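You operate a simulated robot arm through the tools that you are given. There is no shell and no other tool.

Carry out the task below with a simulated robot arm. There is one attempt and no reset: what you move stays moved.

TASK
Tap the rung plug home, then sand the rough patch beside it.
Fine: white mallet and white sanding pad go back where they stood. Set down upright: white mallet. What is to be rubbed or washed off counts as gone when no trace of it is left.

The check looks at the end state, three seconds after you hand in, the way a careful person would. Anything else that was tipped, shoved, dropped, spilled or broken makes it a failure.

THE ROBOT
A 6-joint arm with a two-finger parallel gripper on a trunk, on a base that moves. Base frame: it is fixed to the floor where the robot stands at the start and does not move with it; the origin is under the middle of the robot, x ahead of it, y to its left, z up. Readings come in cm, rad, newtons and seconds.
With the tool pointing down near the work surface it reaches from about 10 to 76 cm from the robot's upright axis, wherever it stands. Its first joint turns from -2.007 to 2.007 rad. Places, roughly: rough patch on the rung [40, 40, 100]; rung plug hole [60, 40, 100]. Payload 4.2 kg.
The tool frame sits at the grasp point between the pads (the TCP): z along the fingers, y along the line on which they close. The tips reach 2.3 cm beyond it. The gripper opens to 9.4 cm. The fingers are 3.8 cm wide and 1 cm thick; the gripper's body (5.4 by 9.6 cm) begins 3.9 cm behind the TCP.
Orientation is told as [roll, pitch, yaw] about the base's x, y, z axes, in that order, counted from this pose: with the fingers straight down and closing along the base's y, the tool's x points along the base's -x, its y along +y and its z along -z.

THE INTERFACE
- The arm moves only by the tool servo_tool. Its argument "moves" is a list of rows, each an object of numbers (a shift or turn left out is 0, a gripper value left out holds the last): "x", "y", "z": the shift along the tool's x, y, z in cm; "wx", "wy", "wz": the turn, a rotation vector about the tool's x, y, z in rad; "hand": the opening, from 0 (shut) to 1 (fully open). In form: [{"x": .., "y": .., "z": .., "wx": .., "wy": .., "wz": .., "hand": ..}, ...]. A call has 1 to 20 rows; each row shifts and turns the commanded pose from where the row before left it, along the tool's axes as they then stand. Each row takes 0.2 s and may step no farther than 5 cm and 0.15 rad from the row before; otherwise, or with a gripper value out of range, the whole call is refused. A pose out of reach is approached as far as the arm can. The call stops where the force on the tool passes 40 N (or 10 N more than at its start, if that is more) or the arm is blocked; 0.2 s more then pass. Each finger travels about 10.8 cm/s and halts on what it meets, pressing with about 25 N; the grip force reading is that of the motor and also rises with nothing between the fingers. The clock runs only during rows and for 0.2 s after the last one: add rows that do not move to give the fingers time. The reply holds the time, the measured pose of the TCP, the force on the tool along the base axes, the opening and the grip force, in the units named above and with some noise, with the torque about the TCP (base axes, N m) and any sound that the robot's microphone picked up, and new pictures: "views" is both (left out), scene, wrist or none.
- Cameras (640 x 400 px; columns grow to the right, rows downward): "scene" is now at [25.13, 21.67, 153.03]; the picture's right is [0.20, -0.98, 0.00], its down [-0.63, -0.13, -0.77] and it looks along [0.75, 0.16, -0.64] (base axes); focal length 214 px, centre (320, 200). "wrist" rides on the gripper at [8.6, 1.6, -7.5] in the tool frame; the picture's right is [-0.18, 0.98, 0.00], its down [-0.58, -0.11, -0.81] and it looks along [-0.79, -0.15, 0.59] (tool axes); focal length 243 px, centre (320, 200). There is no depth. A picture from a camera that has moved, and an enlarged one, comes with that camera's place and axes in the base frame and with its lens. The place of the scene camera against the robot may be out by one fixed shift of up to 1.8 cm in any direction.
- move_column(by): slides the trunk up (or, below 0, down) by that many cm; the arm and the scene camera ride with it, the base frame stays. It gives what a move gives, with no picture.
- drive_base(legs): drives the robot by 1 to 6 legs, each [ahead, turn to the left] in cm and rad, along the robot's own axes; the way and the turn of a leg run together, so that a leg with both is an arc; at most 150 cm and 3.142 rad a leg. The arm and the cameras ride along, it lands a little off, and it stops where it bumps. It gives what a move gives, and a new picture of the scene camera.
- head_to(pan, tilt): turns the head with the scene camera to pan (to the left, within 1.396 rad either way) and tilt (down, from -0.506 to 1.204), counted from straight ahead of the robot. It gives what a move gives, and a new picture of the scene camera.
- enlarge(camera, box): a new picture of the part [left, top, right, bottom] of that camera's present view, enlarged. It takes no simulated time.
- close_job(): hands the job in; it is judged then, once.

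Nothing tells you exact positions but the pictures and the camera data. Unless the task says otherwise, let go and move clear before handing in.

The tools are called as a command line: name --argument value ..., lists and objects as JSON in quotes. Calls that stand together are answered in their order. servo_tool: Moves the arm, as the interface text tells. Its arguments: {"type":"object","properties":{"moves":{"type":"array"},"views":{"type":"string","enum":["both","scene","wrist","none"]}},"required":["moves"]} The other tools are called the same way: move_column (by) moves the trunk up or down; drive_base (legs) drives the base; head_to (pan, tilt) turns the head that bears the scene camera; enlarge (camera, box) takes an enlarged picture of a part of a camera's view; close_job () hands the job in.

At the start:

```text
time: 0.0
eef_pos: [37.84, 21.43, 137.95]
tcp_rot: [-0.001, 0.0, -0.001]
contact_force: [0.3, -0.1, -0.8]
moment: [0.0, 0.0, -0.02]
width: 9.4
finger_force: 0.0
trunk travel left (down, up): [-90.0, 9.0]
robot x, y, heading: [-0.2, -0.16, 0.001]
head pan, tilt (commanded): [0.206, 0.7]
```

scene: 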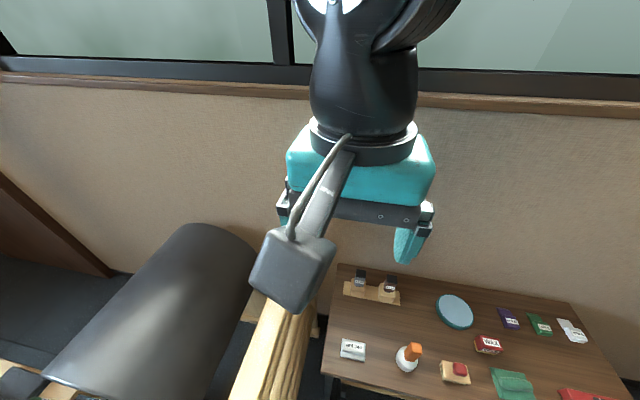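
wrist: 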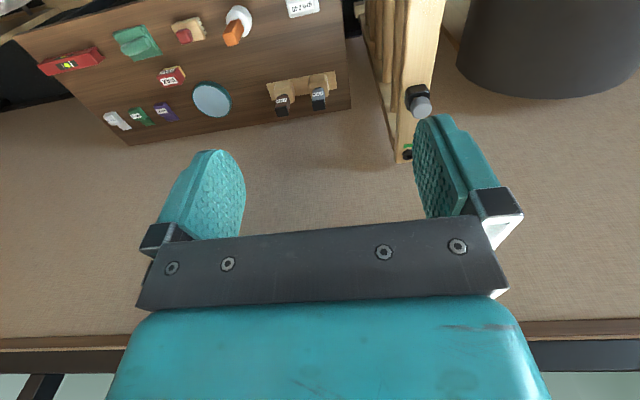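

I see a wooden rung/beam under the arm on the left and a table to the right with many small objects. I'll look closer before moving anything.

enlarge --camera "scene" --box '[310, 240, 640, 400]'

enlarge --camera "wrist" --box '[0, 0, 360, 150]'

enlarge --camera "wrist" --box '[340, 0, 500, 170]'

head_to --pan 0.5 --tilt 1.1

head_to --pan -0.5 --tilt 1.0

```text
1.94 times, centred on (475, 320) of scene
camera zoom: at [25.13, 21.67, 153.03], right [0.2, -0.98, 0.0], down [-0.63, -0.13, -0.77], along [0.75, 0.16, -0.64], focal length 416 px, centre (19, -33)
```

zoom: 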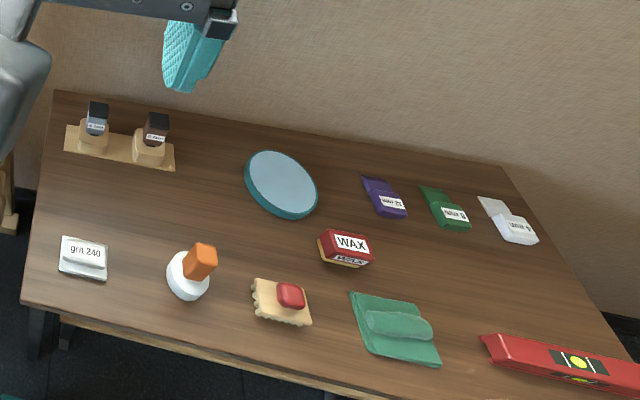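

```text
1.78 times, centred on (180, 75) of wrist
camera zoom: at [29.18, 23.01, 145.28], right [0.18, 0.98, 0.0], down [0.58, -0.11, 0.81], along [0.79, -0.15, -0.59], focal length 431 px, centre (569, 422)
```

zoom: 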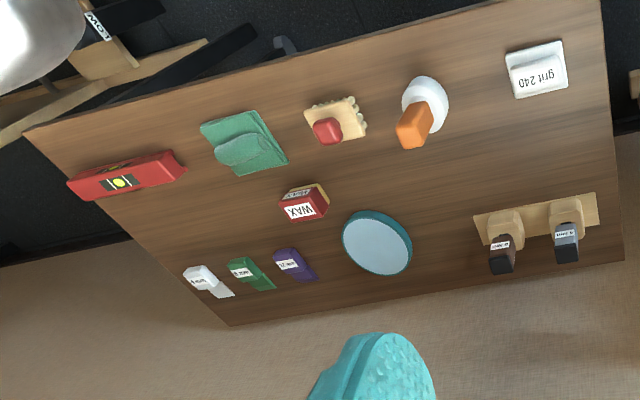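

```text
2.35 times, centred on (420, 85) of wrist
camera zoom: at [29.18, 23.01, 145.28], right [0.18, 0.98, 0.0], down [0.58, -0.11, 0.81], along [0.79, -0.15, -0.59], focal length 571 px, centre (85, 471)
```

zoom: 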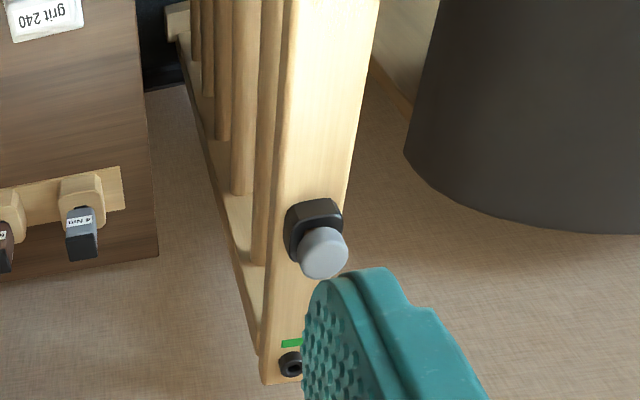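

```text
time: 0.9
eef_pos: [37.82, 21.39, 137.98]
tcp_rot: [0.0, 0.0, -0.001]
contact_force: [-0.3, 0.1, -0.5]
moment: [0.04, -0.03, -0.01]
width: 9.39
finger_force: 0.1
trunk travel left (down, up): [-90.0, 9.0]
robot x, y, heading: [0.32, 0.11, 0.002]
head pan, tilt (commanded): [0.499, 1.1]
camera scene: at [22.36, 22.96, 150.03], right [0.48, -0.88, 0.0], down [-0.78, -0.43, -0.45], along [0.4, 0.22, -0.89], focal length 214 px, centre (320, 200)
```

scene: 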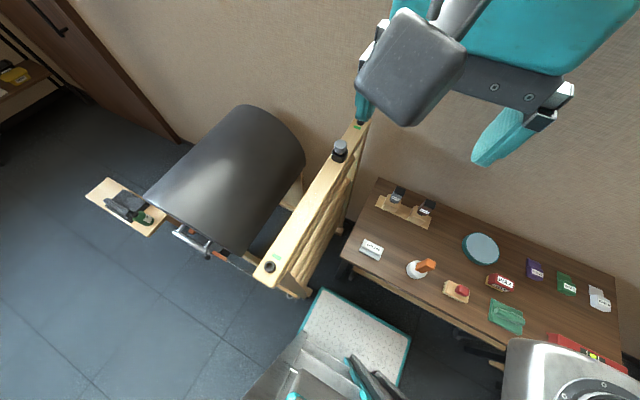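

```text
time: 2.1
eef_pos: [37.87, 21.37, 137.77]
tcp_rot: [0.0, 0.0, 0.0]
contact_force: [-1.0, -0.4, 0.9]
moment: [-0.03, 0.01, 0.0]
width: 9.4
finger_force: 0.1
trunk travel left (down, up): [-90.0, 9.0]
robot x, y, heading: [-0.36, -0.26, -0.0]
head pan, tilt (commanded): [-0.499, 1.0]
camera scene: at [22.93, 16.61, 150.69], right [-0.48, -0.88, 0.0], down [-0.74, 0.4, -0.54], along [0.47, -0.26, -0.84], focal length 214 px, centre (320, 200)
```

scene: 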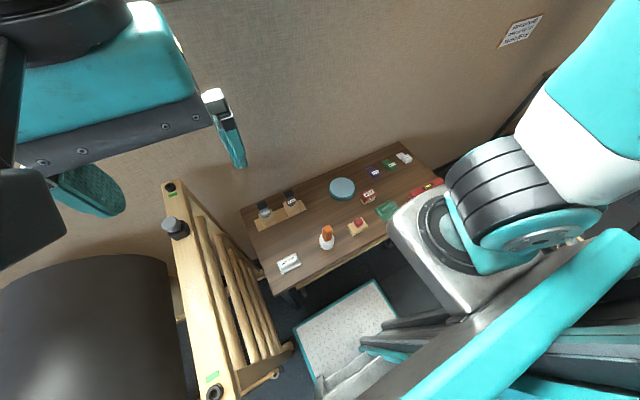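

The head view shows a wooden ladder-like frame with a grey plug on its top rail, a table to its right and a sign on the wall. I'll read the sign and inspect details.

enlarge --camera "scene" --box '[490, 10, 560, 55]'

enlarge --camera "scene" --box '[140, 170, 300, 400]'

enlarge --camera "scene" --box '[230, 140, 450, 290]'

```text
8.89 times, centred on (525, 32) of scene
camera zoom: at [22.93, 16.61, 150.69], right [-0.48, -0.88, 0.0], down [-0.74, 0.4, -0.54], along [0.47, -0.26, -0.84], focal length 1906 px, centre (-1502, 1689)
```

zoom: 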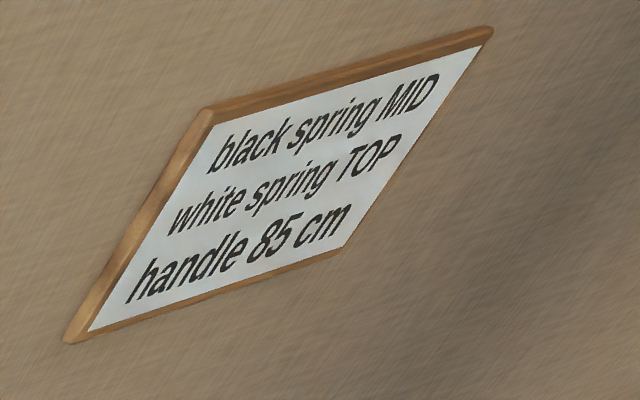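

```text
1.74 times, centred on (220, 285) of scene
camera zoom: at [22.93, 16.61, 150.69], right [-0.48, -0.88, 0.0], down [-0.74, 0.4, -0.54], along [0.47, -0.26, -0.84], focal length 373 px, centre (494, 52)
```

zoom: 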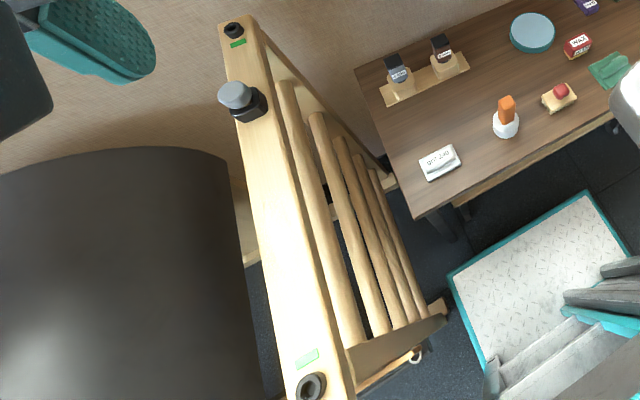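

```text
2.67 times, centred on (340, 215) of scene
camera zoom: at [22.93, 16.61, 150.69], right [-0.48, -0.88, 0.0], down [-0.74, 0.4, -0.54], along [0.47, -0.26, -0.84], focal length 572 px, centre (267, 160)
```

zoom: 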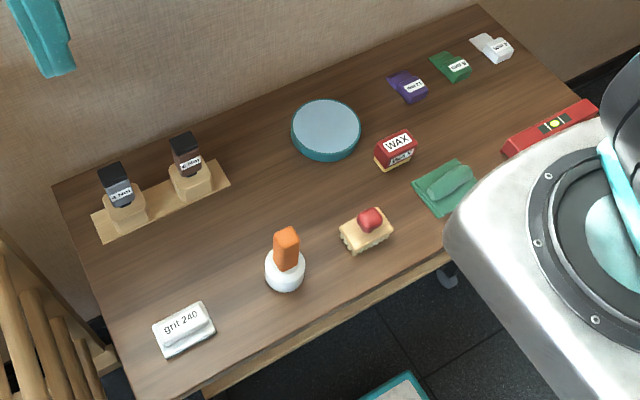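

The white "mallet" looks like the white head with an orange grip standing on the table, and the sanding pad is the white "grit 240" block. I'll inspect the rail for the rough patch and plug.

head_to --pan 0.6 --tilt 0.95

enlarge --camera "scene" --box '[240, 120, 420, 300]'

enlarge --camera "scene" --box '[340, 120, 440, 190]'

```text
time: 3.5
eef_pos: [37.88, 21.36, 137.91]
tcp_rot: [-0.001, 0.0, 0.0]
contact_force: [-0.3, 0.5, -0.3]
moment: [0.02, 0.01, -0.01]
width: 9.44
finger_force: 0.0
trunk travel left (down, up): [-90.0, 9.0]
robot x, y, heading: [0.09, -0.31, 0.002]
head pan, tilt (commanded): [0.6, 0.949]
camera scene: at [22.82, 24.04, 151.05], right [0.56, -0.83, 0.0], down [-0.67, -0.46, -0.58], along [0.48, 0.33, -0.81], focal length 214 px, centre (320, 200)
```

scene: 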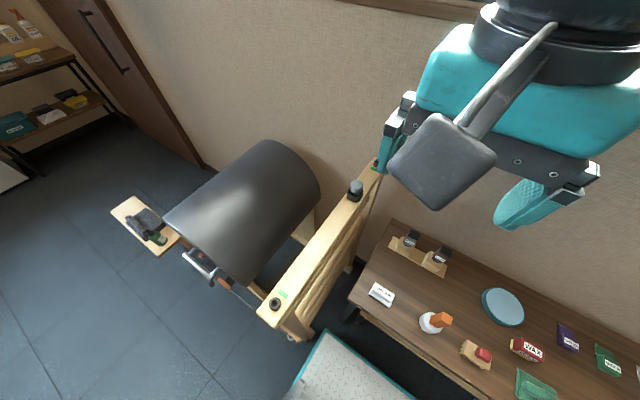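

```text
2.22 times, centred on (330, 210) of scene
camera zoom: at [22.82, 24.04, 151.05], right [0.56, -0.83, 0.0], down [-0.67, -0.46, -0.58], along [0.48, 0.33, -0.81], focal length 477 px, centre (298, 178)
```

zoom: 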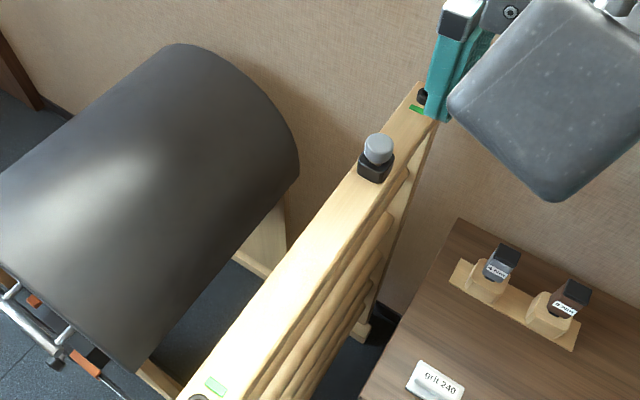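

```text
5.71 times, centred on (390, 155) of scene
camera zoom: at [22.82, 24.04, 151.05], right [0.56, -0.83, 0.0], down [-0.67, -0.46, -0.58], along [0.48, 0.33, -0.81], focal length 1226 px, centre (-80, 457)
```

zoom: 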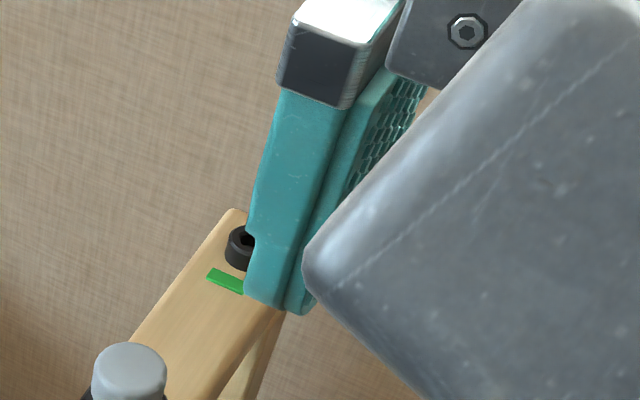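

The plug is a grey cylinder sticking out of a black collar on the rail near (60, 38–40). I don't see the rough patch yet, so I'll bring the wrist camera over the rail.

servo_tool --moves '[{"x": 2, "y": 4, "z": 1.5}, {"x": 2, "y": 4, "z": 1.5}, {"x": 2, "y": 4, "z": 1.5}, {"x": 2, "y": 4, "z": 1.5}, {"x": 2, "y": 2.6, "z": 2}, {}]' --views "both"

enlarge --camera "wrist" --box '[230, 0, 430, 150]'

```text
time: 4.9
eef_pos: [29.42, 40.24, 131.12]
tcp_rot: [0.026, -0.003, -0.029]
contact_force: [-0.1, -0.1, 0.2]
moment: [-0.02, -0.01, 0.04]
width: 9.4
finger_force: 0.0
trunk travel left (down, up): [-90.0, 9.0]
robot x, y, heading: [0.05, 0.17, -0.002]
head pan, tilt (commanded): [0.6, 0.949]
camera scene: at [19.06, 24.6, 149.14], right [0.9, -0.43, 0.0], down [-0.41, -0.86, -0.31], along [0.13, 0.28, -0.95], focal length 214 px, centre (320, 200)
camera wrist: at [20.79, 41.88, 138.53], right [0.21, 0.98, 0.02], down [0.58, -0.15, 0.8], along [0.79, -0.16, -0.59], focal length 243 px, centre (320, 200)
```

scene: 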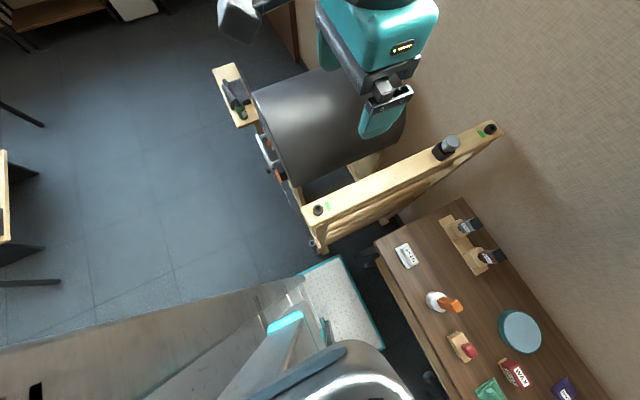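
wrist: 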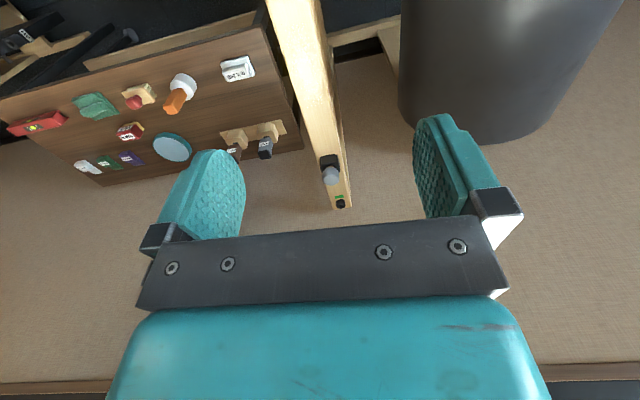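

```text
2.67 times, centred on (330, 75) of wrist
camera zoom: at [20.79, 41.88, 138.53], right [0.21, 0.98, 0.02], down [0.58, -0.15, 0.8], along [0.79, -0.16, -0.59], focal length 647 px, centre (293, 533)
```

zoom: 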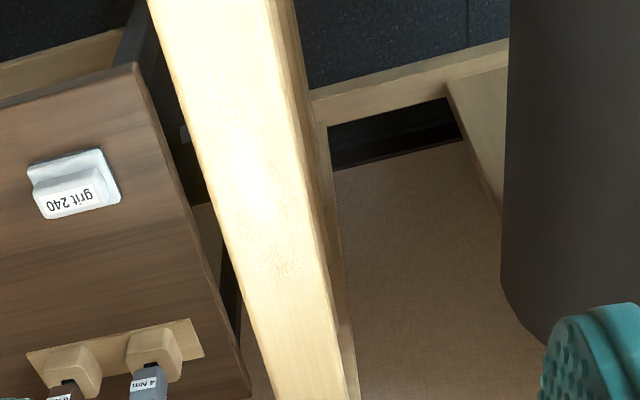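

I can make out a slight reddish speckle on the rail; let me zoom in there.

enlarge --camera "wrist" --box '[270, 50, 370, 150]'

enlarge --camera "scene" --box '[290, 110, 520, 260]'

enlarge --camera "wrist" --box '[300, 130, 370, 215]'

```text
4.00 times, centred on (320, 100) of wrist
camera zoom: at [20.79, 41.88, 138.53], right [0.21, 0.98, 0.02], down [0.58, -0.15, 0.8], along [0.79, -0.16, -0.59], focal length 970 px, centre (320, 600)
```

zoom: 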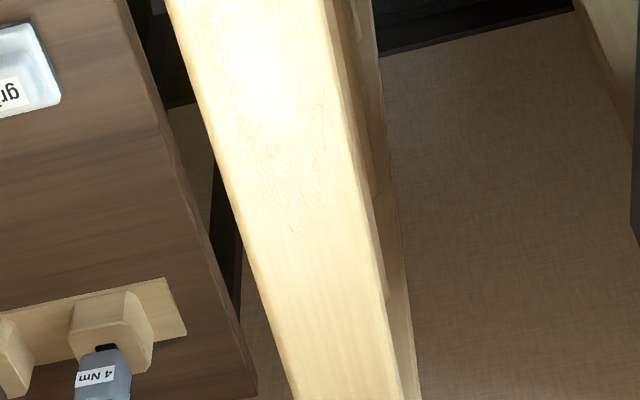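

```text
2.67 times, centred on (405, 185) of scene
camera zoom: at [19.06, 24.6, 149.14], right [0.9, -0.43, 0.0], down [-0.41, -0.86, -0.31], along [0.13, 0.28, -0.95], focal length 572 px, centre (93, 240)
```

zoom: 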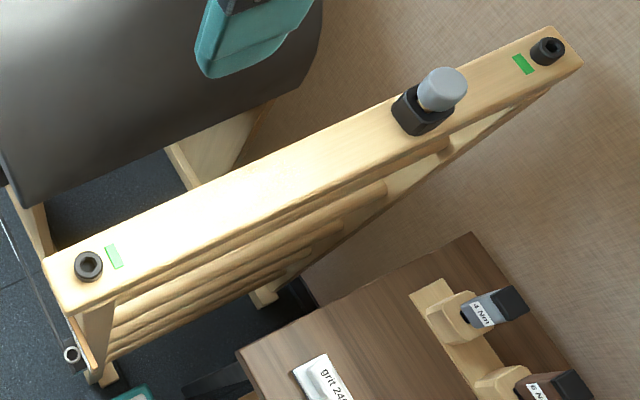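

```text
4.71 times, centred on (335, 172) of wrist
camera zoom: at [20.79, 41.88, 138.53], right [0.21, 0.98, 0.02], down [0.58, -0.15, 0.8], along [0.79, -0.16, -0.59], focal length 1142 px, centre (249, 329)
```

zoom: 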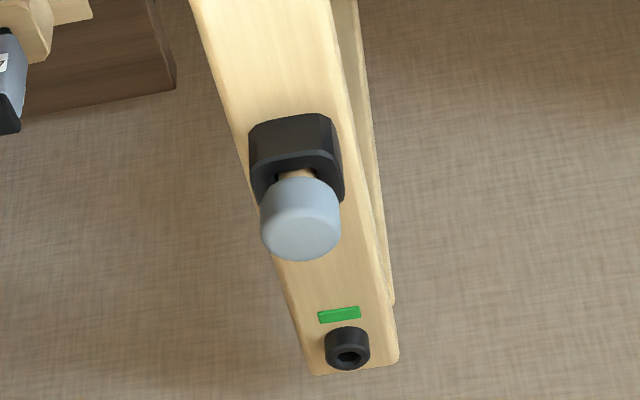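

The plug has a grey cap on a wooden shaft above a black collar. By triangulation the pad is near (46.6, 15.4, 73) and the mallet near (46.7, -0.4, 74). I'll move the arm over the table, away from the rail, before lowering the trunk.

servo_tool --moves '[{"x": -0.7, "y": -4}, {"x": -0.7, "y": -4}, {"x": -0.7, "y": -4}, {"x": -0.7, "y": -4}, {"x": -0.7, "y": -4}, {"x": -0.7, "y": -4}, {"x": -0.7, "y": -4}, {"x": -0.7, "y": -4}, {"x": -0.7, "y": -4}, {"x": -0.7, "y": -2.5}, {}, {}]' --views "both"

```text
time: 7.5
eef_pos: [36.67, 3.79, 130.58]
tcp_rot: [-0.003, 0.002, 0.0]
contact_force: [1.1, 0.7, 0.6]
moment: [0.0, -0.01, 0.02]
width: 9.42
finger_force: 0.0
out of reach, approached as far as the arm can: row 9, 10
trunk travel left (down, up): [-90.0, 9.0]
robot x, y, heading: [0.1, -0.09, 0.003]
head pan, tilt (commanded): [0.6, 0.949]
camera scene: at [22.81, 24.04, 151.05], right [0.56, -0.83, 0.0], down [-0.67, -0.46, -0.58], along [0.48, 0.33, -0.81], focal length 214 px, centre (320, 200)
camera wrist: at [27.93, 5.2, 137.94], right [0.18, 0.98, 0.0], down [0.58, -0.11, 0.81], along [0.79, -0.15, -0.59], focal length 243 px, centre (320, 200)
```

scene: 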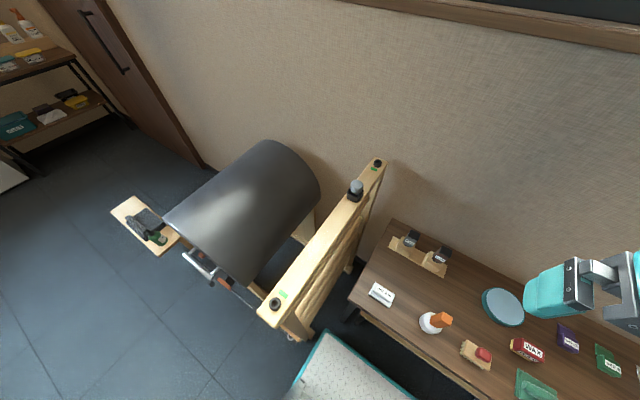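
wrist: 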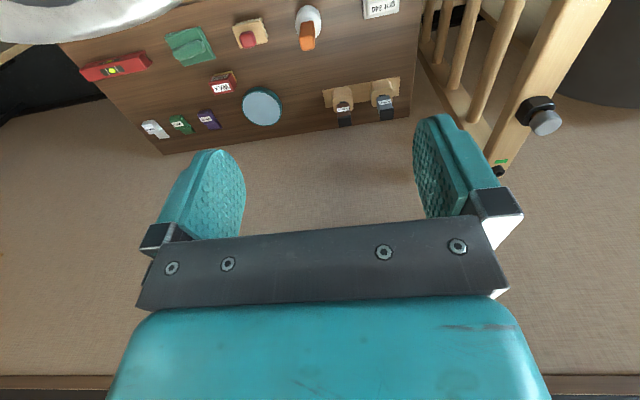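

The rail is now unobstructed in the scene camera. I'll inspect it before lowering the trunk.

enlarge --camera "scene" --box '[250, 150, 410, 320]'

enlarge --camera "scene" --box '[310, 180, 370, 240]'

move_column --by -28

servo_tool --moves '[{}]'

```text
2.35 times, centred on (330, 235) of scene
camera zoom: at [22.81, 24.04, 151.05], right [0.56, -0.83, 0.0], down [-0.67, -0.46, -0.58], along [0.48, 0.33, -0.81], focal length 505 px, centre (296, 118)
```

zoom: 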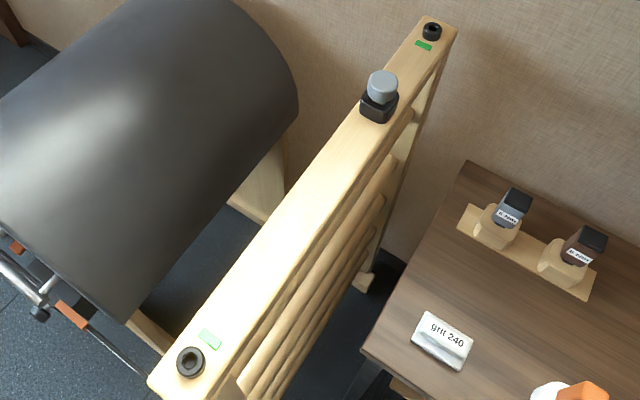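

```text
6.67 times, centred on (340, 210) of scene
camera zoom: at [22.81, 24.04, 151.05], right [0.56, -0.83, 0.0], down [-0.67, -0.46, -0.58], along [0.48, 0.33, -0.81], focal length 1430 px, centre (187, 133)
```

zoom: 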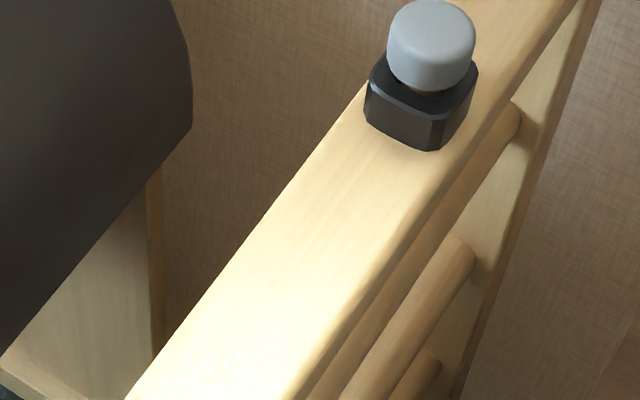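

```text
time: 10.3
eef_pos: [36.62, 3.54, 102.6]
tcp_rot: [-0.002, 0.001, 0.001]
contact_force: [0.6, -0.9, -0.6]
moment: [-0.03, -0.01, 0.02]
width: 9.39
finger_force: 0.0
trunk travel left (down, up): [-62.0, 37.0]
robot x, y, heading: [-0.34, 0.13, -0.004]
head pan, tilt (commanded): [0.6, 0.949]
```

```text
time: 10.7
eef_pos: [36.56, 3.58, 102.67]
tcp_rot: [0.0, 0.002, 0.002]
contact_force: [0.1, 0.0, -0.9]
moment: [-0.01, -0.02, 0.03]
width: 9.4
finger_force: 0.1
trunk travel left (down, up): [-62.0, 37.0]
robot x, y, heading: [0.13, 0.08, 0.002]
head pan, tilt (commanded): [0.6, 0.949]
camera scene: at [22.81, 24.04, 123.05], right [0.56, -0.83, 0.0], down [-0.67, -0.46, -0.58], along [0.48, 0.33, -0.81], focal length 214 px, centre (320, 200)
camera wrist: at [27.93, 5.22, 109.94], right [0.18, 0.98, 0.0], down [0.58, -0.11, 0.81], along [0.79, -0.15, -0.59], focal length 243 px, centre (320, 200)
```

scene: 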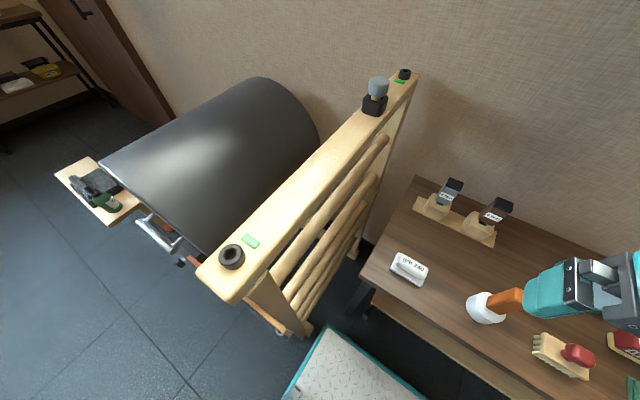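
wrist: 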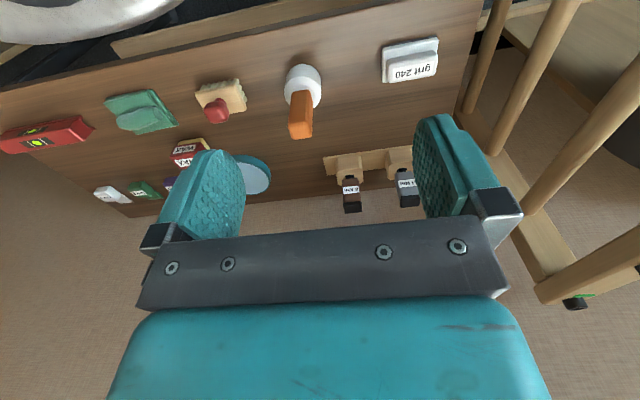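

Now I get a closer look at the mallet and the pad.

enlarge --camera "wrist" --box '[240, 20, 460, 160]'

head_to --pan 0.0 --tilt 0.9

enlarge --camera "scene" --box '[200, 150, 440, 320]'

```text
2.86 times, centred on (350, 90) of wrist
camera zoom: at [27.93, 5.22, 109.94], right [0.18, 0.98, 0.0], down [0.58, -0.11, 0.81], along [0.79, -0.15, -0.59], focal length 693 px, centre (234, 514)
```

zoom: 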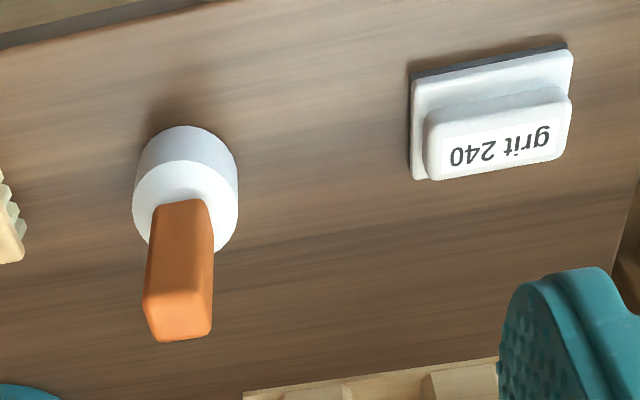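

```text
time: 11.7
eef_pos: [36.48, 3.64, 102.67]
tcp_rot: [0.0, 0.001, 0.0]
contact_force: [0.1, -0.4, 0.6]
moment: [0.02, -0.01, -0.03]
width: 9.38
finger_force: 0.0
trunk travel left (down, up): [-62.0, 37.0]
robot x, y, heading: [0.1, -0.04, 0.003]
head pan, tilt (commanded): [0.0, 0.901]
camera scene: at [24.36, 19.94, 123.41], right [0.0, -1.0, 0.0], down [-0.78, 0.0, -0.62], along [0.62, 0.0, -0.78], focal length 214 px, centre (320, 200)
```

scene: 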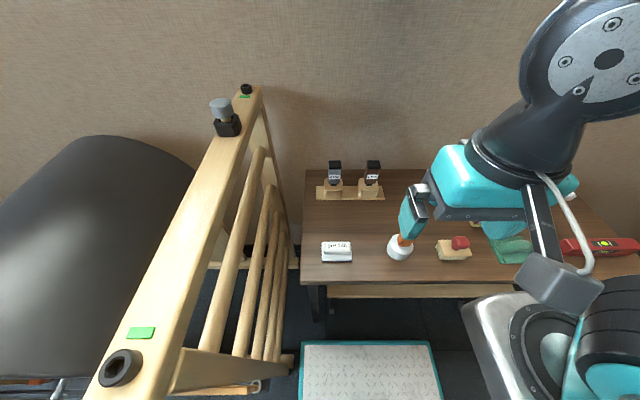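

```text
2.35 times, centred on (320, 235) of scene
camera zoom: at [24.36, 19.94, 123.41], right [0.0, -1.0, 0.0], down [-0.78, 0.0, -0.62], along [0.62, 0.0, -0.78], focal length 505 px, centre (320, 118)
```

zoom: 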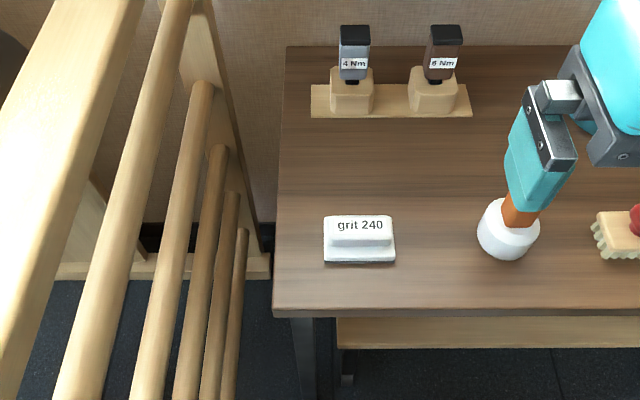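

The mallet (white cylinder head, orange handle up) is near (47, -1), the handle top about z 85. I'll approach closer for a finer measurement, keeping well above it.

servo_tool --moves '[{"x": 0, "y": -1.5, "z": 2}, {"x": 0, "y": -1.5, "z": 2}, {"x": 0, "y": -1.5, "z": 2}, {"z": 2}, {}, {}]' --views "wrist"

enlarge --camera "wrist" --box '[240, 60, 400, 180]'

```text
time: 13.1
eef_pos: [41.0, 2.64, 98.97]
tcp_rot: [-0.002, 0.001, 0.001]
contact_force: [0.2, -0.6, 0.4]
moment: [-0.01, 0.0, -0.01]
width: 9.41
finger_force: 0.0
out of reach, approached as far as the arm can: row 1, 2, 3, 4
trunk travel left (down, up): [-62.0, 37.0]
robot x, y, heading: [-0.02, -0.03, 0.001]
head pan, tilt (commanded): [0.0, 0.901]
camera wrist: at [32.4, 4.21, 106.33], right [0.18, 0.98, 0.0], down [0.58, -0.11, 0.81], along [0.79, -0.15, -0.59], focal length 243 px, centre (320, 200)
```

wrist: 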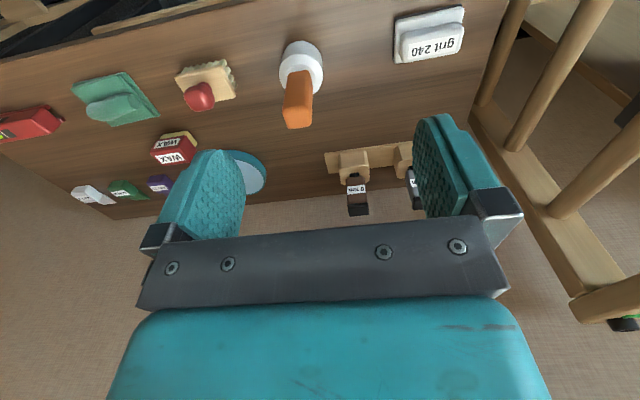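

```text
3.33 times, centred on (320, 120) of wrist
camera zoom: at [32.4, 4.21, 106.33], right [0.18, 0.98, 0.0], down [0.58, -0.11, 0.81], along [0.79, -0.15, -0.59], focal length 809 px, centre (320, 467)
```

zoom: 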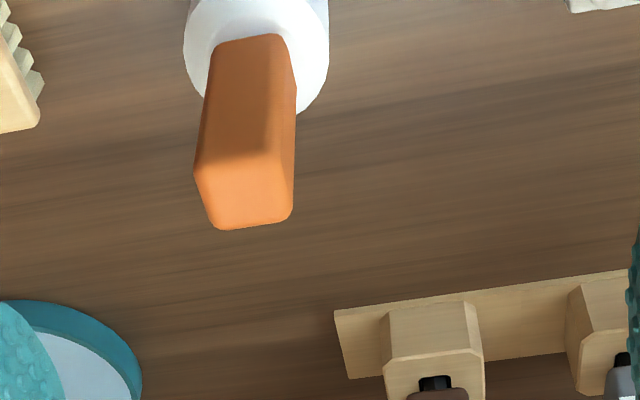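

The arm is limited at this trunk height (it drifted out to r≈41). I'll look at the arm's own posture before choosing a better trunk height.

head_to --pan -0.7 --tilt 0.8

head_to --pan -1.39 --tilt 0.9

```text
time: 14.2
eef_pos: [41.0, 2.61, 98.92]
tcp_rot: [-0.001, 0.002, 0.002]
contact_force: [-0.4, 0.4, 1.0]
moment: [-0.03, -0.01, 0.0]
width: 9.41
finger_force: 0.1
trunk travel left (down, up): [-62.0, 37.0]
robot x, y, heading: [0.05, 0.26, -0.0]
head pan, tilt (commanded): [-0.7, 0.799]
camera scene: at [22.99, 14.74, 124.2], right [-0.64, -0.77, 0.0], down [-0.55, 0.46, -0.7], along [0.53, -0.45, -0.72], focal length 214 px, centre (320, 200)
```

scene: 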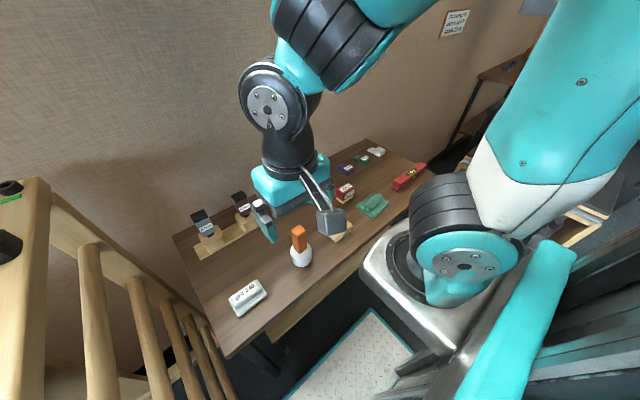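

```text
time: 15.2
eef_pos: [41.07, 2.61, 99.1]
tcp_rot: [-0.002, 0.001, 0.001]
contact_force: [0.1, 0.5, 1.0]
moment: [0.01, -0.02, 0.0]
width: 9.37
finger_force: 0.0
trunk travel left (down, up): [-62.0, 37.0]
robot x, y, heading: [-0.23, 0.07, 0.001]
head pan, tilt (commanded): [-1.389, 0.901]
camera scene: at [18.18, 12.51, 123.41], right [-0.98, -0.18, 0.0], down [-0.14, 0.77, -0.62], along [0.11, -0.61, -0.78], focal length 214 px, centre (320, 200)
```

scene: 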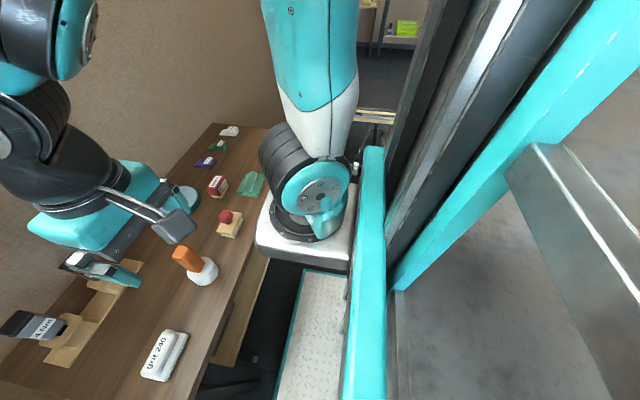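

The arm stands on a carriage near x≈21 and its minimum reach grows as the tool gets low relative to it. I'll raise the tool, move it a little outward, and then lower the trunk.

servo_tool --moves '[{"z": -3}, {"z": -3}, {"z": -3}, {"z": -3}, {}, {}]' --views "none"

```text
time: 16.6
eef_pos: [41.73, 3.2, 110.82]
tcp_rot: [-0.002, 0.004, -0.002]
contact_force: [0.6, 0.7, -0.1]
moment: [-0.01, 0.0, -0.01]
width: 9.4
finger_force: 0.0
out of reach, approached as far as the arm can: row 4
trunk travel left (down, up): [-62.0, 37.0]
robot x, y, heading: [-0.16, 0.22, 0.004]
head pan, tilt (commanded): [-1.389, 0.901]
```

servo_tool --moves '[{"x": -2, "y": -1, "z": 1}, {"x": -2, "y": -1, "z": 1}, {"x": -1, "y": -1}, {}, {}]' --views "none"

head_to --pan -0.2 --tilt 0.9

```text
time: 17.8
eef_pos: [46.73, -0.11, 108.89]
tcp_rot: [0.0, 0.0, 0.001]
contact_force: [-1.0, -0.5, 0.1]
moment: [0.06, 0.03, -0.02]
width: 9.41
finger_force: 0.0
trunk travel left (down, up): [-62.0, 37.0]
robot x, y, heading: [-0.29, 0.09, 0.005]
head pan, tilt (commanded): [-1.389, 0.901]
```

```text
time: 19.2
eef_pos: [46.67, -0.04, 108.83]
tcp_rot: [-0.001, 0.001, 0.0]
contact_force: [-0.7, -0.4, 0.4]
moment: [0.02, 0.03, -0.01]
width: 9.39
finger_force: 0.0
trunk travel left (down, up): [-62.0, 37.0]
robot x, y, heading: [-0.13, 0.09, 0.0]
head pan, tilt (commanded): [-0.201, 0.901]
camera scene: at [24.21, 18.42, 123.41], right [-0.2, -0.98, 0.0], down [-0.77, 0.16, -0.62], along [0.61, -0.12, -0.78], focal length 214 px, centre (320, 200)
```

scene: 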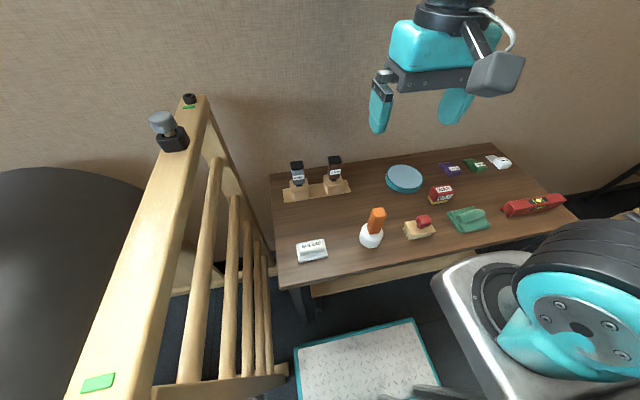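

The arm is within reach at (46.7, 0, 109) and the mallet is clear in the scene view. I'll zoom on the mallet and pad.

enlarge --camera "scene" --box '[340, 190, 440, 260]'

enlarge --camera "scene" --box '[270, 210, 370, 280]'

enlarge --camera "scene" --box '[130, 80, 230, 160]'

move_column --by -15

servo_tool --moves '[{}]' --views "both"

```text
5.71 times, centred on (390, 225) of scene
camera zoom: at [24.21, 18.42, 123.41], right [-0.2, -0.98, 0.0], down [-0.77, 0.16, -0.62], along [0.61, -0.12, -0.78], focal length 1226 px, centre (-80, 57)
```

zoom: 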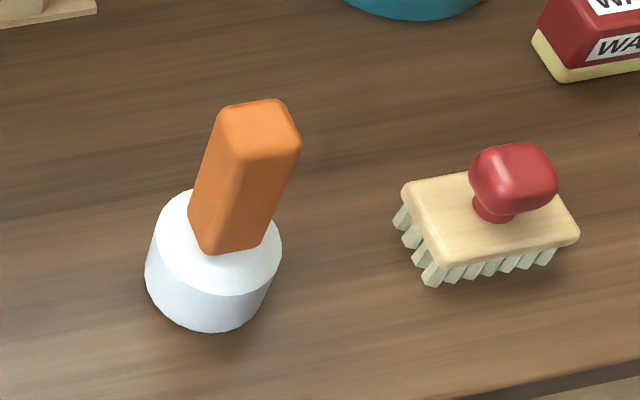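

```text
5.71 times, centred on (320, 245) of scene
camera zoom: at [24.21, 18.42, 123.41], right [-0.2, -0.98, 0.0], down [-0.77, 0.16, -0.62], along [0.61, -0.12, -0.78], focal length 1226 px, centre (320, -57)
```

zoom: 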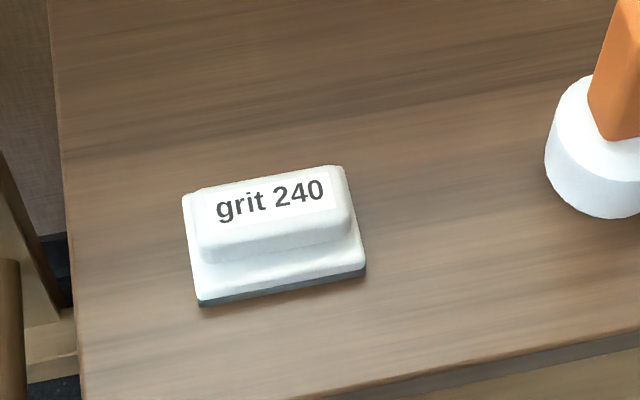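

```text
5.00 times, centred on (180, 120) of scene
camera zoom: at [24.21, 18.42, 123.41], right [-0.2, -0.98, 0.0], down [-0.77, 0.16, -0.62], along [0.61, -0.12, -0.78], focal length 1072 px, centre (1020, 600)
```

zoom: 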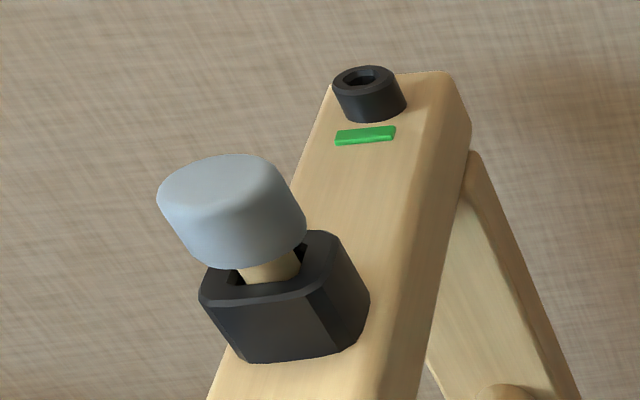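

```text
time: 21.0
eef_pos: [46.66, -0.12, 93.85]
tcp_rot: [0.0, 0.002, 0.001]
contact_force: [-0.8, -0.2, 0.0]
moment: [0.0, 0.0, 0.04]
width: 9.4
finger_force: 0.0
trunk travel left (down, up): [-47.0, 52.0]
robot x, y, heading: [-0.07, -0.11, 0.001]
head pan, tilt (commanded): [-0.201, 0.901]
```

```text
time: 21.4
eef_pos: [46.55, -0.13, 93.92]
tcp_rot: [0.0, 0.001, 0.0]
contact_force: [-0.4, -0.4, -0.5]
moment: [0.01, -0.03, 0.02]
width: 9.39
finger_force: 0.1
trunk travel left (down, up): [-47.0, 52.0]
robot x, y, heading: [0.31, -0.05, -0.002]
head pan, tilt (commanded): [-0.201, 0.901]
camera scene: at [24.21, 18.43, 108.42], right [-0.2, -0.98, 0.0], down [-0.77, 0.16, -0.62], along [0.61, -0.12, -0.78], focal length 214 px, centre (320, 200)
camera wrist: at [37.98, 1.56, 101.24], right [0.18, 0.98, 0.0], down [0.58, -0.11, 0.81], along [0.79, -0.15, -0.59], focal length 243 px, centre (320, 200)
```

scene: 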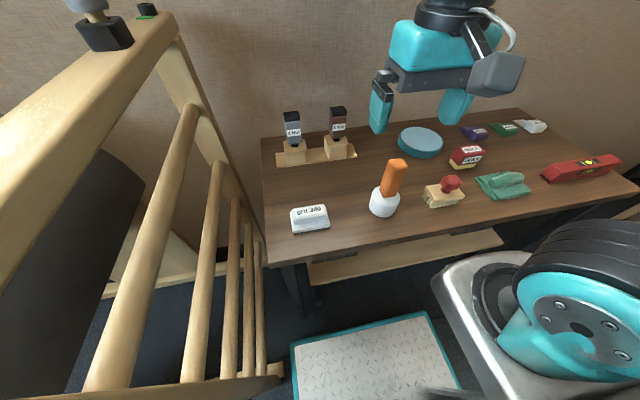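
wrist: 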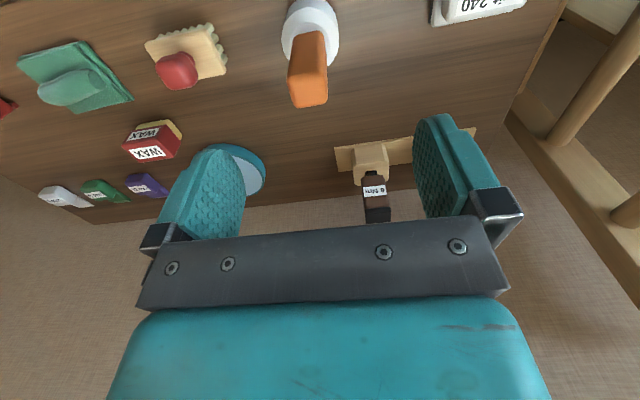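

enlarge --camera "wrist" --box '[260, 0, 380, 120]'

enlarge --camera "scene" --box '[350, 150, 430, 220]'

enlarge --camera "wrist" --box '[420, 0, 540, 75]'

```text
3.33 times, centred on (320, 60) of wrist
camera zoom: at [37.98, 1.56, 101.24], right [0.18, 0.98, 0.0], down [0.58, -0.11, 0.81], along [0.79, -0.15, -0.59], focal length 809 px, centre (320, 667)
```

zoom: 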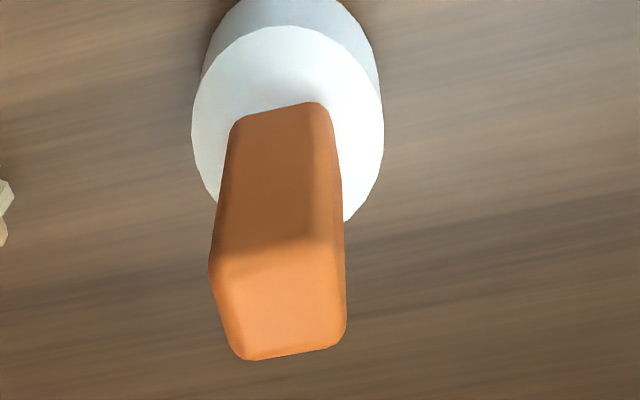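

```text
5.71 times, centred on (390, 185) of scene
camera zoom: at [24.21, 18.43, 108.42], right [-0.2, -0.98, 0.0], down [-0.77, 0.16, -0.62], along [0.61, -0.12, -0.78], focal length 1226 px, centre (-80, 286)
```

zoom: 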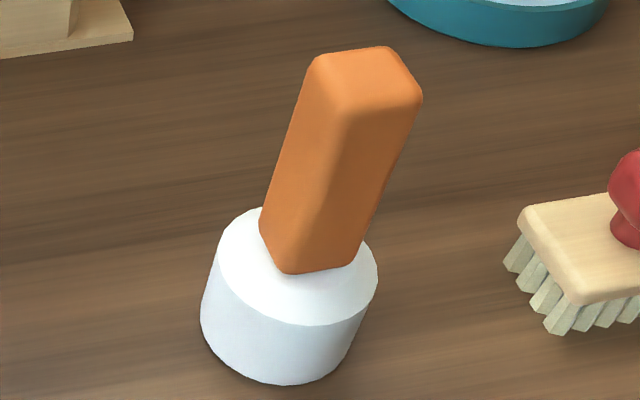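

```text
5.33 times, centred on (480, 38) of wrist
camera zoom: at [37.98, 1.56, 101.24], right [0.18, 0.98, 0.0], down [0.58, -0.11, 0.81], along [0.79, -0.15, -0.59], focal length 1294 px, centre (-533, 1067)
```

zoom: 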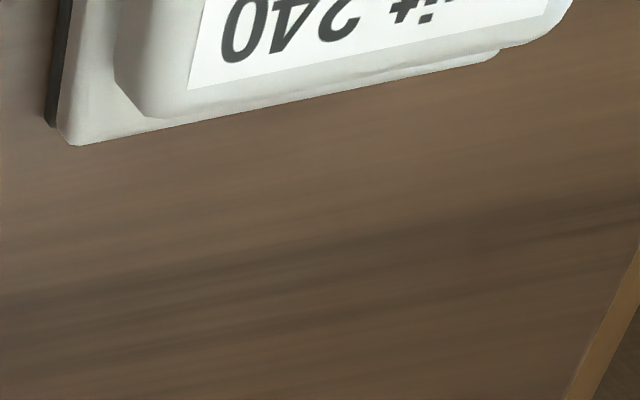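

Measured: handle top centre ≈ (47.4, -1.1, 83.9), handle about 2.3×2.5 cm and squared with the base axes; head top ≈ 74.3. I'll centre over it with the gripper part open and go down in stages.

servo_tool --moves '[{"x": -0.8, "y": -0.95, "hand": 0.65}, {"z": 2}, {"z": 2}, {"z": 1.5}, {}, {}]' --views "both"

```text
time: 22.8
eef_pos: [47.38, -0.92, 88.45]
tcp_rot: [-0.003, 0.002, -0.001]
contact_force: [1.0, 0.5, 0.7]
moment: [0.02, -0.01, -0.01]
width: 6.1
finger_force: 0.0
trunk travel left (down, up): [-47.0, 52.0]
robot x, y, heading: [-0.16, 0.01, -0.003]
head pan, tilt (commanded): [-0.201, 0.901]
camera scene: at [24.21, 18.43, 108.41], right [-0.2, -0.98, 0.0], down [-0.77, 0.16, -0.62], along [0.61, -0.12, -0.78], focal length 214 px, centre (320, 200)
camera wrist: at [38.69, 0.7, 95.74], right [0.18, 0.98, 0.0], down [0.58, -0.11, 0.81], along [0.79, -0.15, -0.59], focal length 243 px, centre (320, 200)
```

scene: 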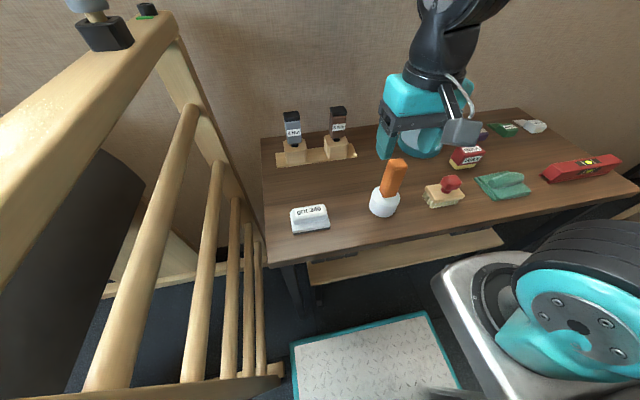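
wrist: 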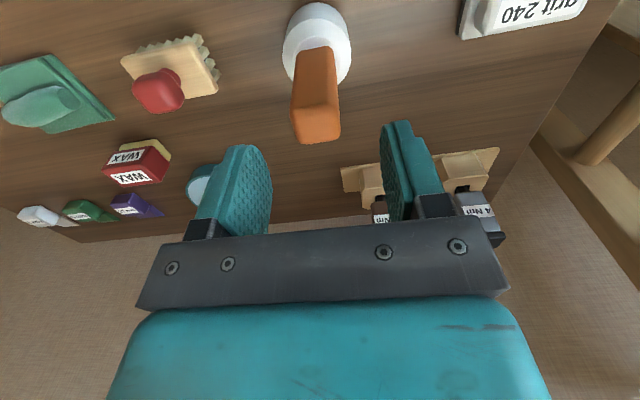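

Alignment looks good; the handle top projects where expected. I'll fine-shift 0.2 cm and descend around the handle.

servo_tool --moves '[{"x": -0.1, "y": -0.2}, {"z": 1.5}, {"z": 1.5}, {"z": 1.5}, {"z": 1.5}, {"z": 1.5}, {}, {}]' --views "both"

```text
time: 24.6
eef_pos: [47.43, -1.29, 80.83]
tcp_rot: [-0.002, 0.003, 0.0]
contact_force: [0.3, -0.2, -0.7]
moment: [-0.01, -0.02, 0.01]
width: 6.11
finger_force: 0.1
trunk travel left (down, up): [-47.0, 52.0]
robot x, y, heading: [-0.03, 0.15, -0.0]
head pan, tilt (commanded): [-0.201, 0.901]
camera scene: at [24.21, 18.43, 108.41], right [-0.2, -0.98, 0.0], down [-0.77, 0.16, -0.62], along [0.61, -0.12, -0.78], focal length 214 px, centre (320, 200)
camera wrist: at [38.87, 0.35, 88.28], right [0.18, 0.98, 0.0], down [0.58, -0.11, 0.81], along [0.79, -0.15, -0.59], focal length 243 px, centre (320, 200)
```

scene: 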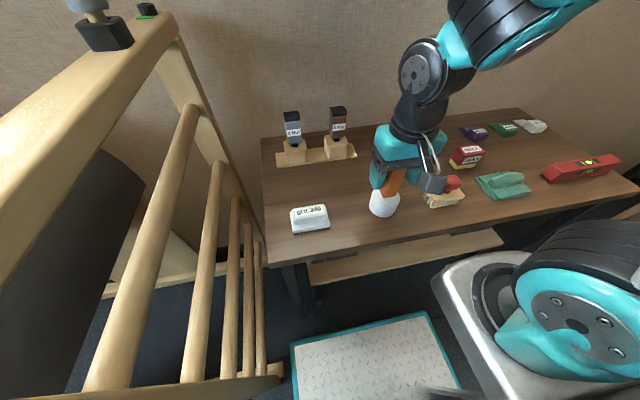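
wrist: 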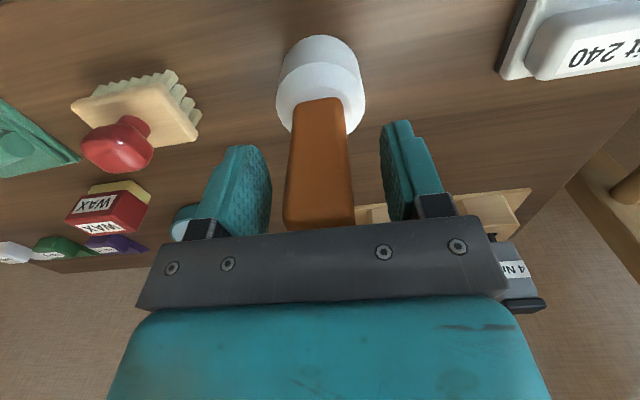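

The handle is centred between the pads. I'll lower 0.4 cm more and close.

servo_tool --moves '[{"z": 0.4}, {"hand": 0.3}, {"hand": 0.2}, {"hand": 0.1}, {"hand": 0.0}, {}, {}, {}]' --views "both"

```text
time: 26.4
eef_pos: [47.65, -1.29, 80.57]
tcp_rot: [-0.001, 0.001, -0.001]
contact_force: [-1.5, -0.7, 1.1]
moment: [0.04, 0.13, 0.04]
width: 2.96
finger_force: 25.4
trunk travel left (down, up): [-47.0, 52.0]
robot x, y, heading: [-0.08, -0.28, -0.004]
head pan, tilt (commanded): [-0.201, 0.901]
camera scene: at [24.21, 18.43, 108.41], right [-0.2, -0.98, 0.0], down [-0.77, 0.16, -0.62], along [0.61, -0.12, -0.78], focal length 214 px, centre (320, 200)
camera wrist: at [38.92, 0.32, 87.9], right [0.18, 0.98, 0.0], down [0.58, -0.11, 0.81], along [0.79, -0.15, -0.59], focal length 243 px, centre (320, 200)
```

scene: 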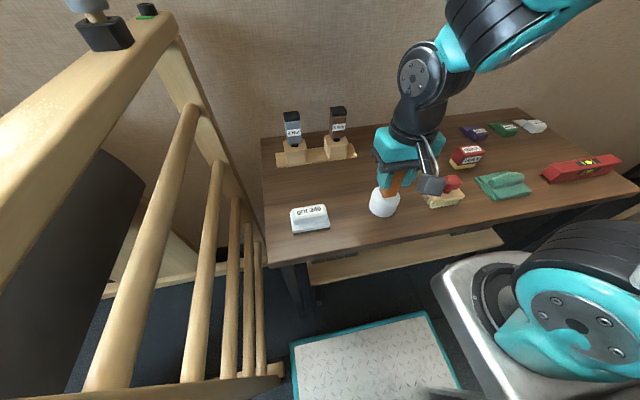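
wrist: 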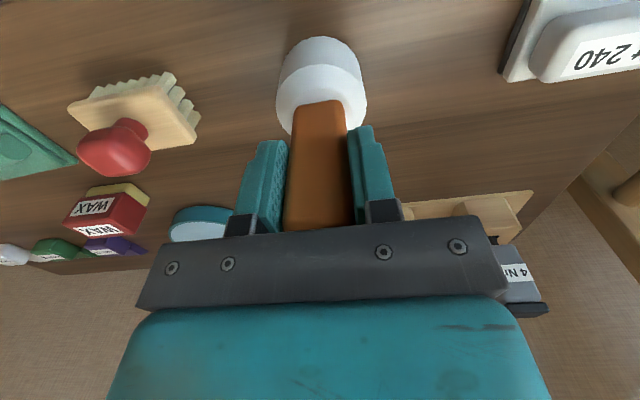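

Grip is firm (25 N, width 2.96). I'll lift straight up slowly and check the mallet comes along.

servo_tool --moves '[{"z": -0.5}, {"z": -1}, {"z": -2}, {"z": -2}, {"z": -2}, {"z": -2.5}, {}, {}]' --views "both"

```text
time: 28.2
eef_pos: [47.48, -1.18, 90.45]
tcp_rot: [0.001, 0.002, 0.0]
contact_force: [-0.2, 0.7, -4.0]
moment: [-0.03, -0.03, -0.02]
width: 2.99
finger_force: 24.9
trunk travel left (down, up): [-47.0, 52.0]
robot x, y, heading: [0.05, 0.19, -0.004]
head pan, tilt (commanded): [-0.201, 0.901]
camera scene: at [24.22, 18.43, 108.41], right [-0.2, -0.98, 0.0], down [-0.77, 0.16, -0.62], along [0.61, -0.12, -0.78], focal length 214 px, centre (320, 200)
camera wrist: at [38.75, 0.39, 97.8], right [0.18, 0.98, 0.0], down [0.58, -0.11, 0.81], along [0.79, -0.15, -0.59], focal length 243 px, centre (320, 200)
```

scene: 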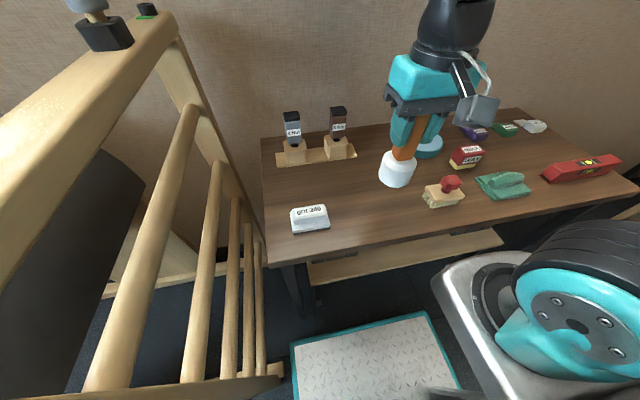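
wrist: 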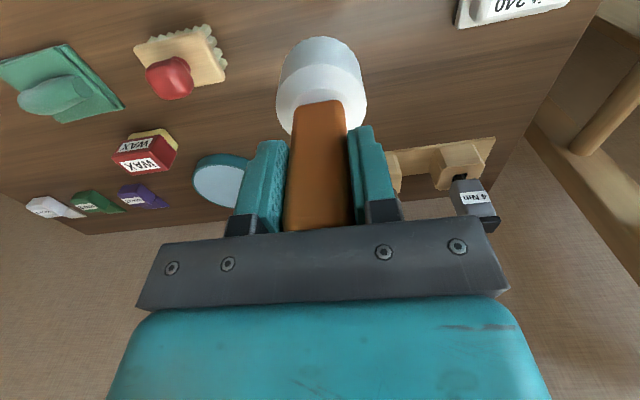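

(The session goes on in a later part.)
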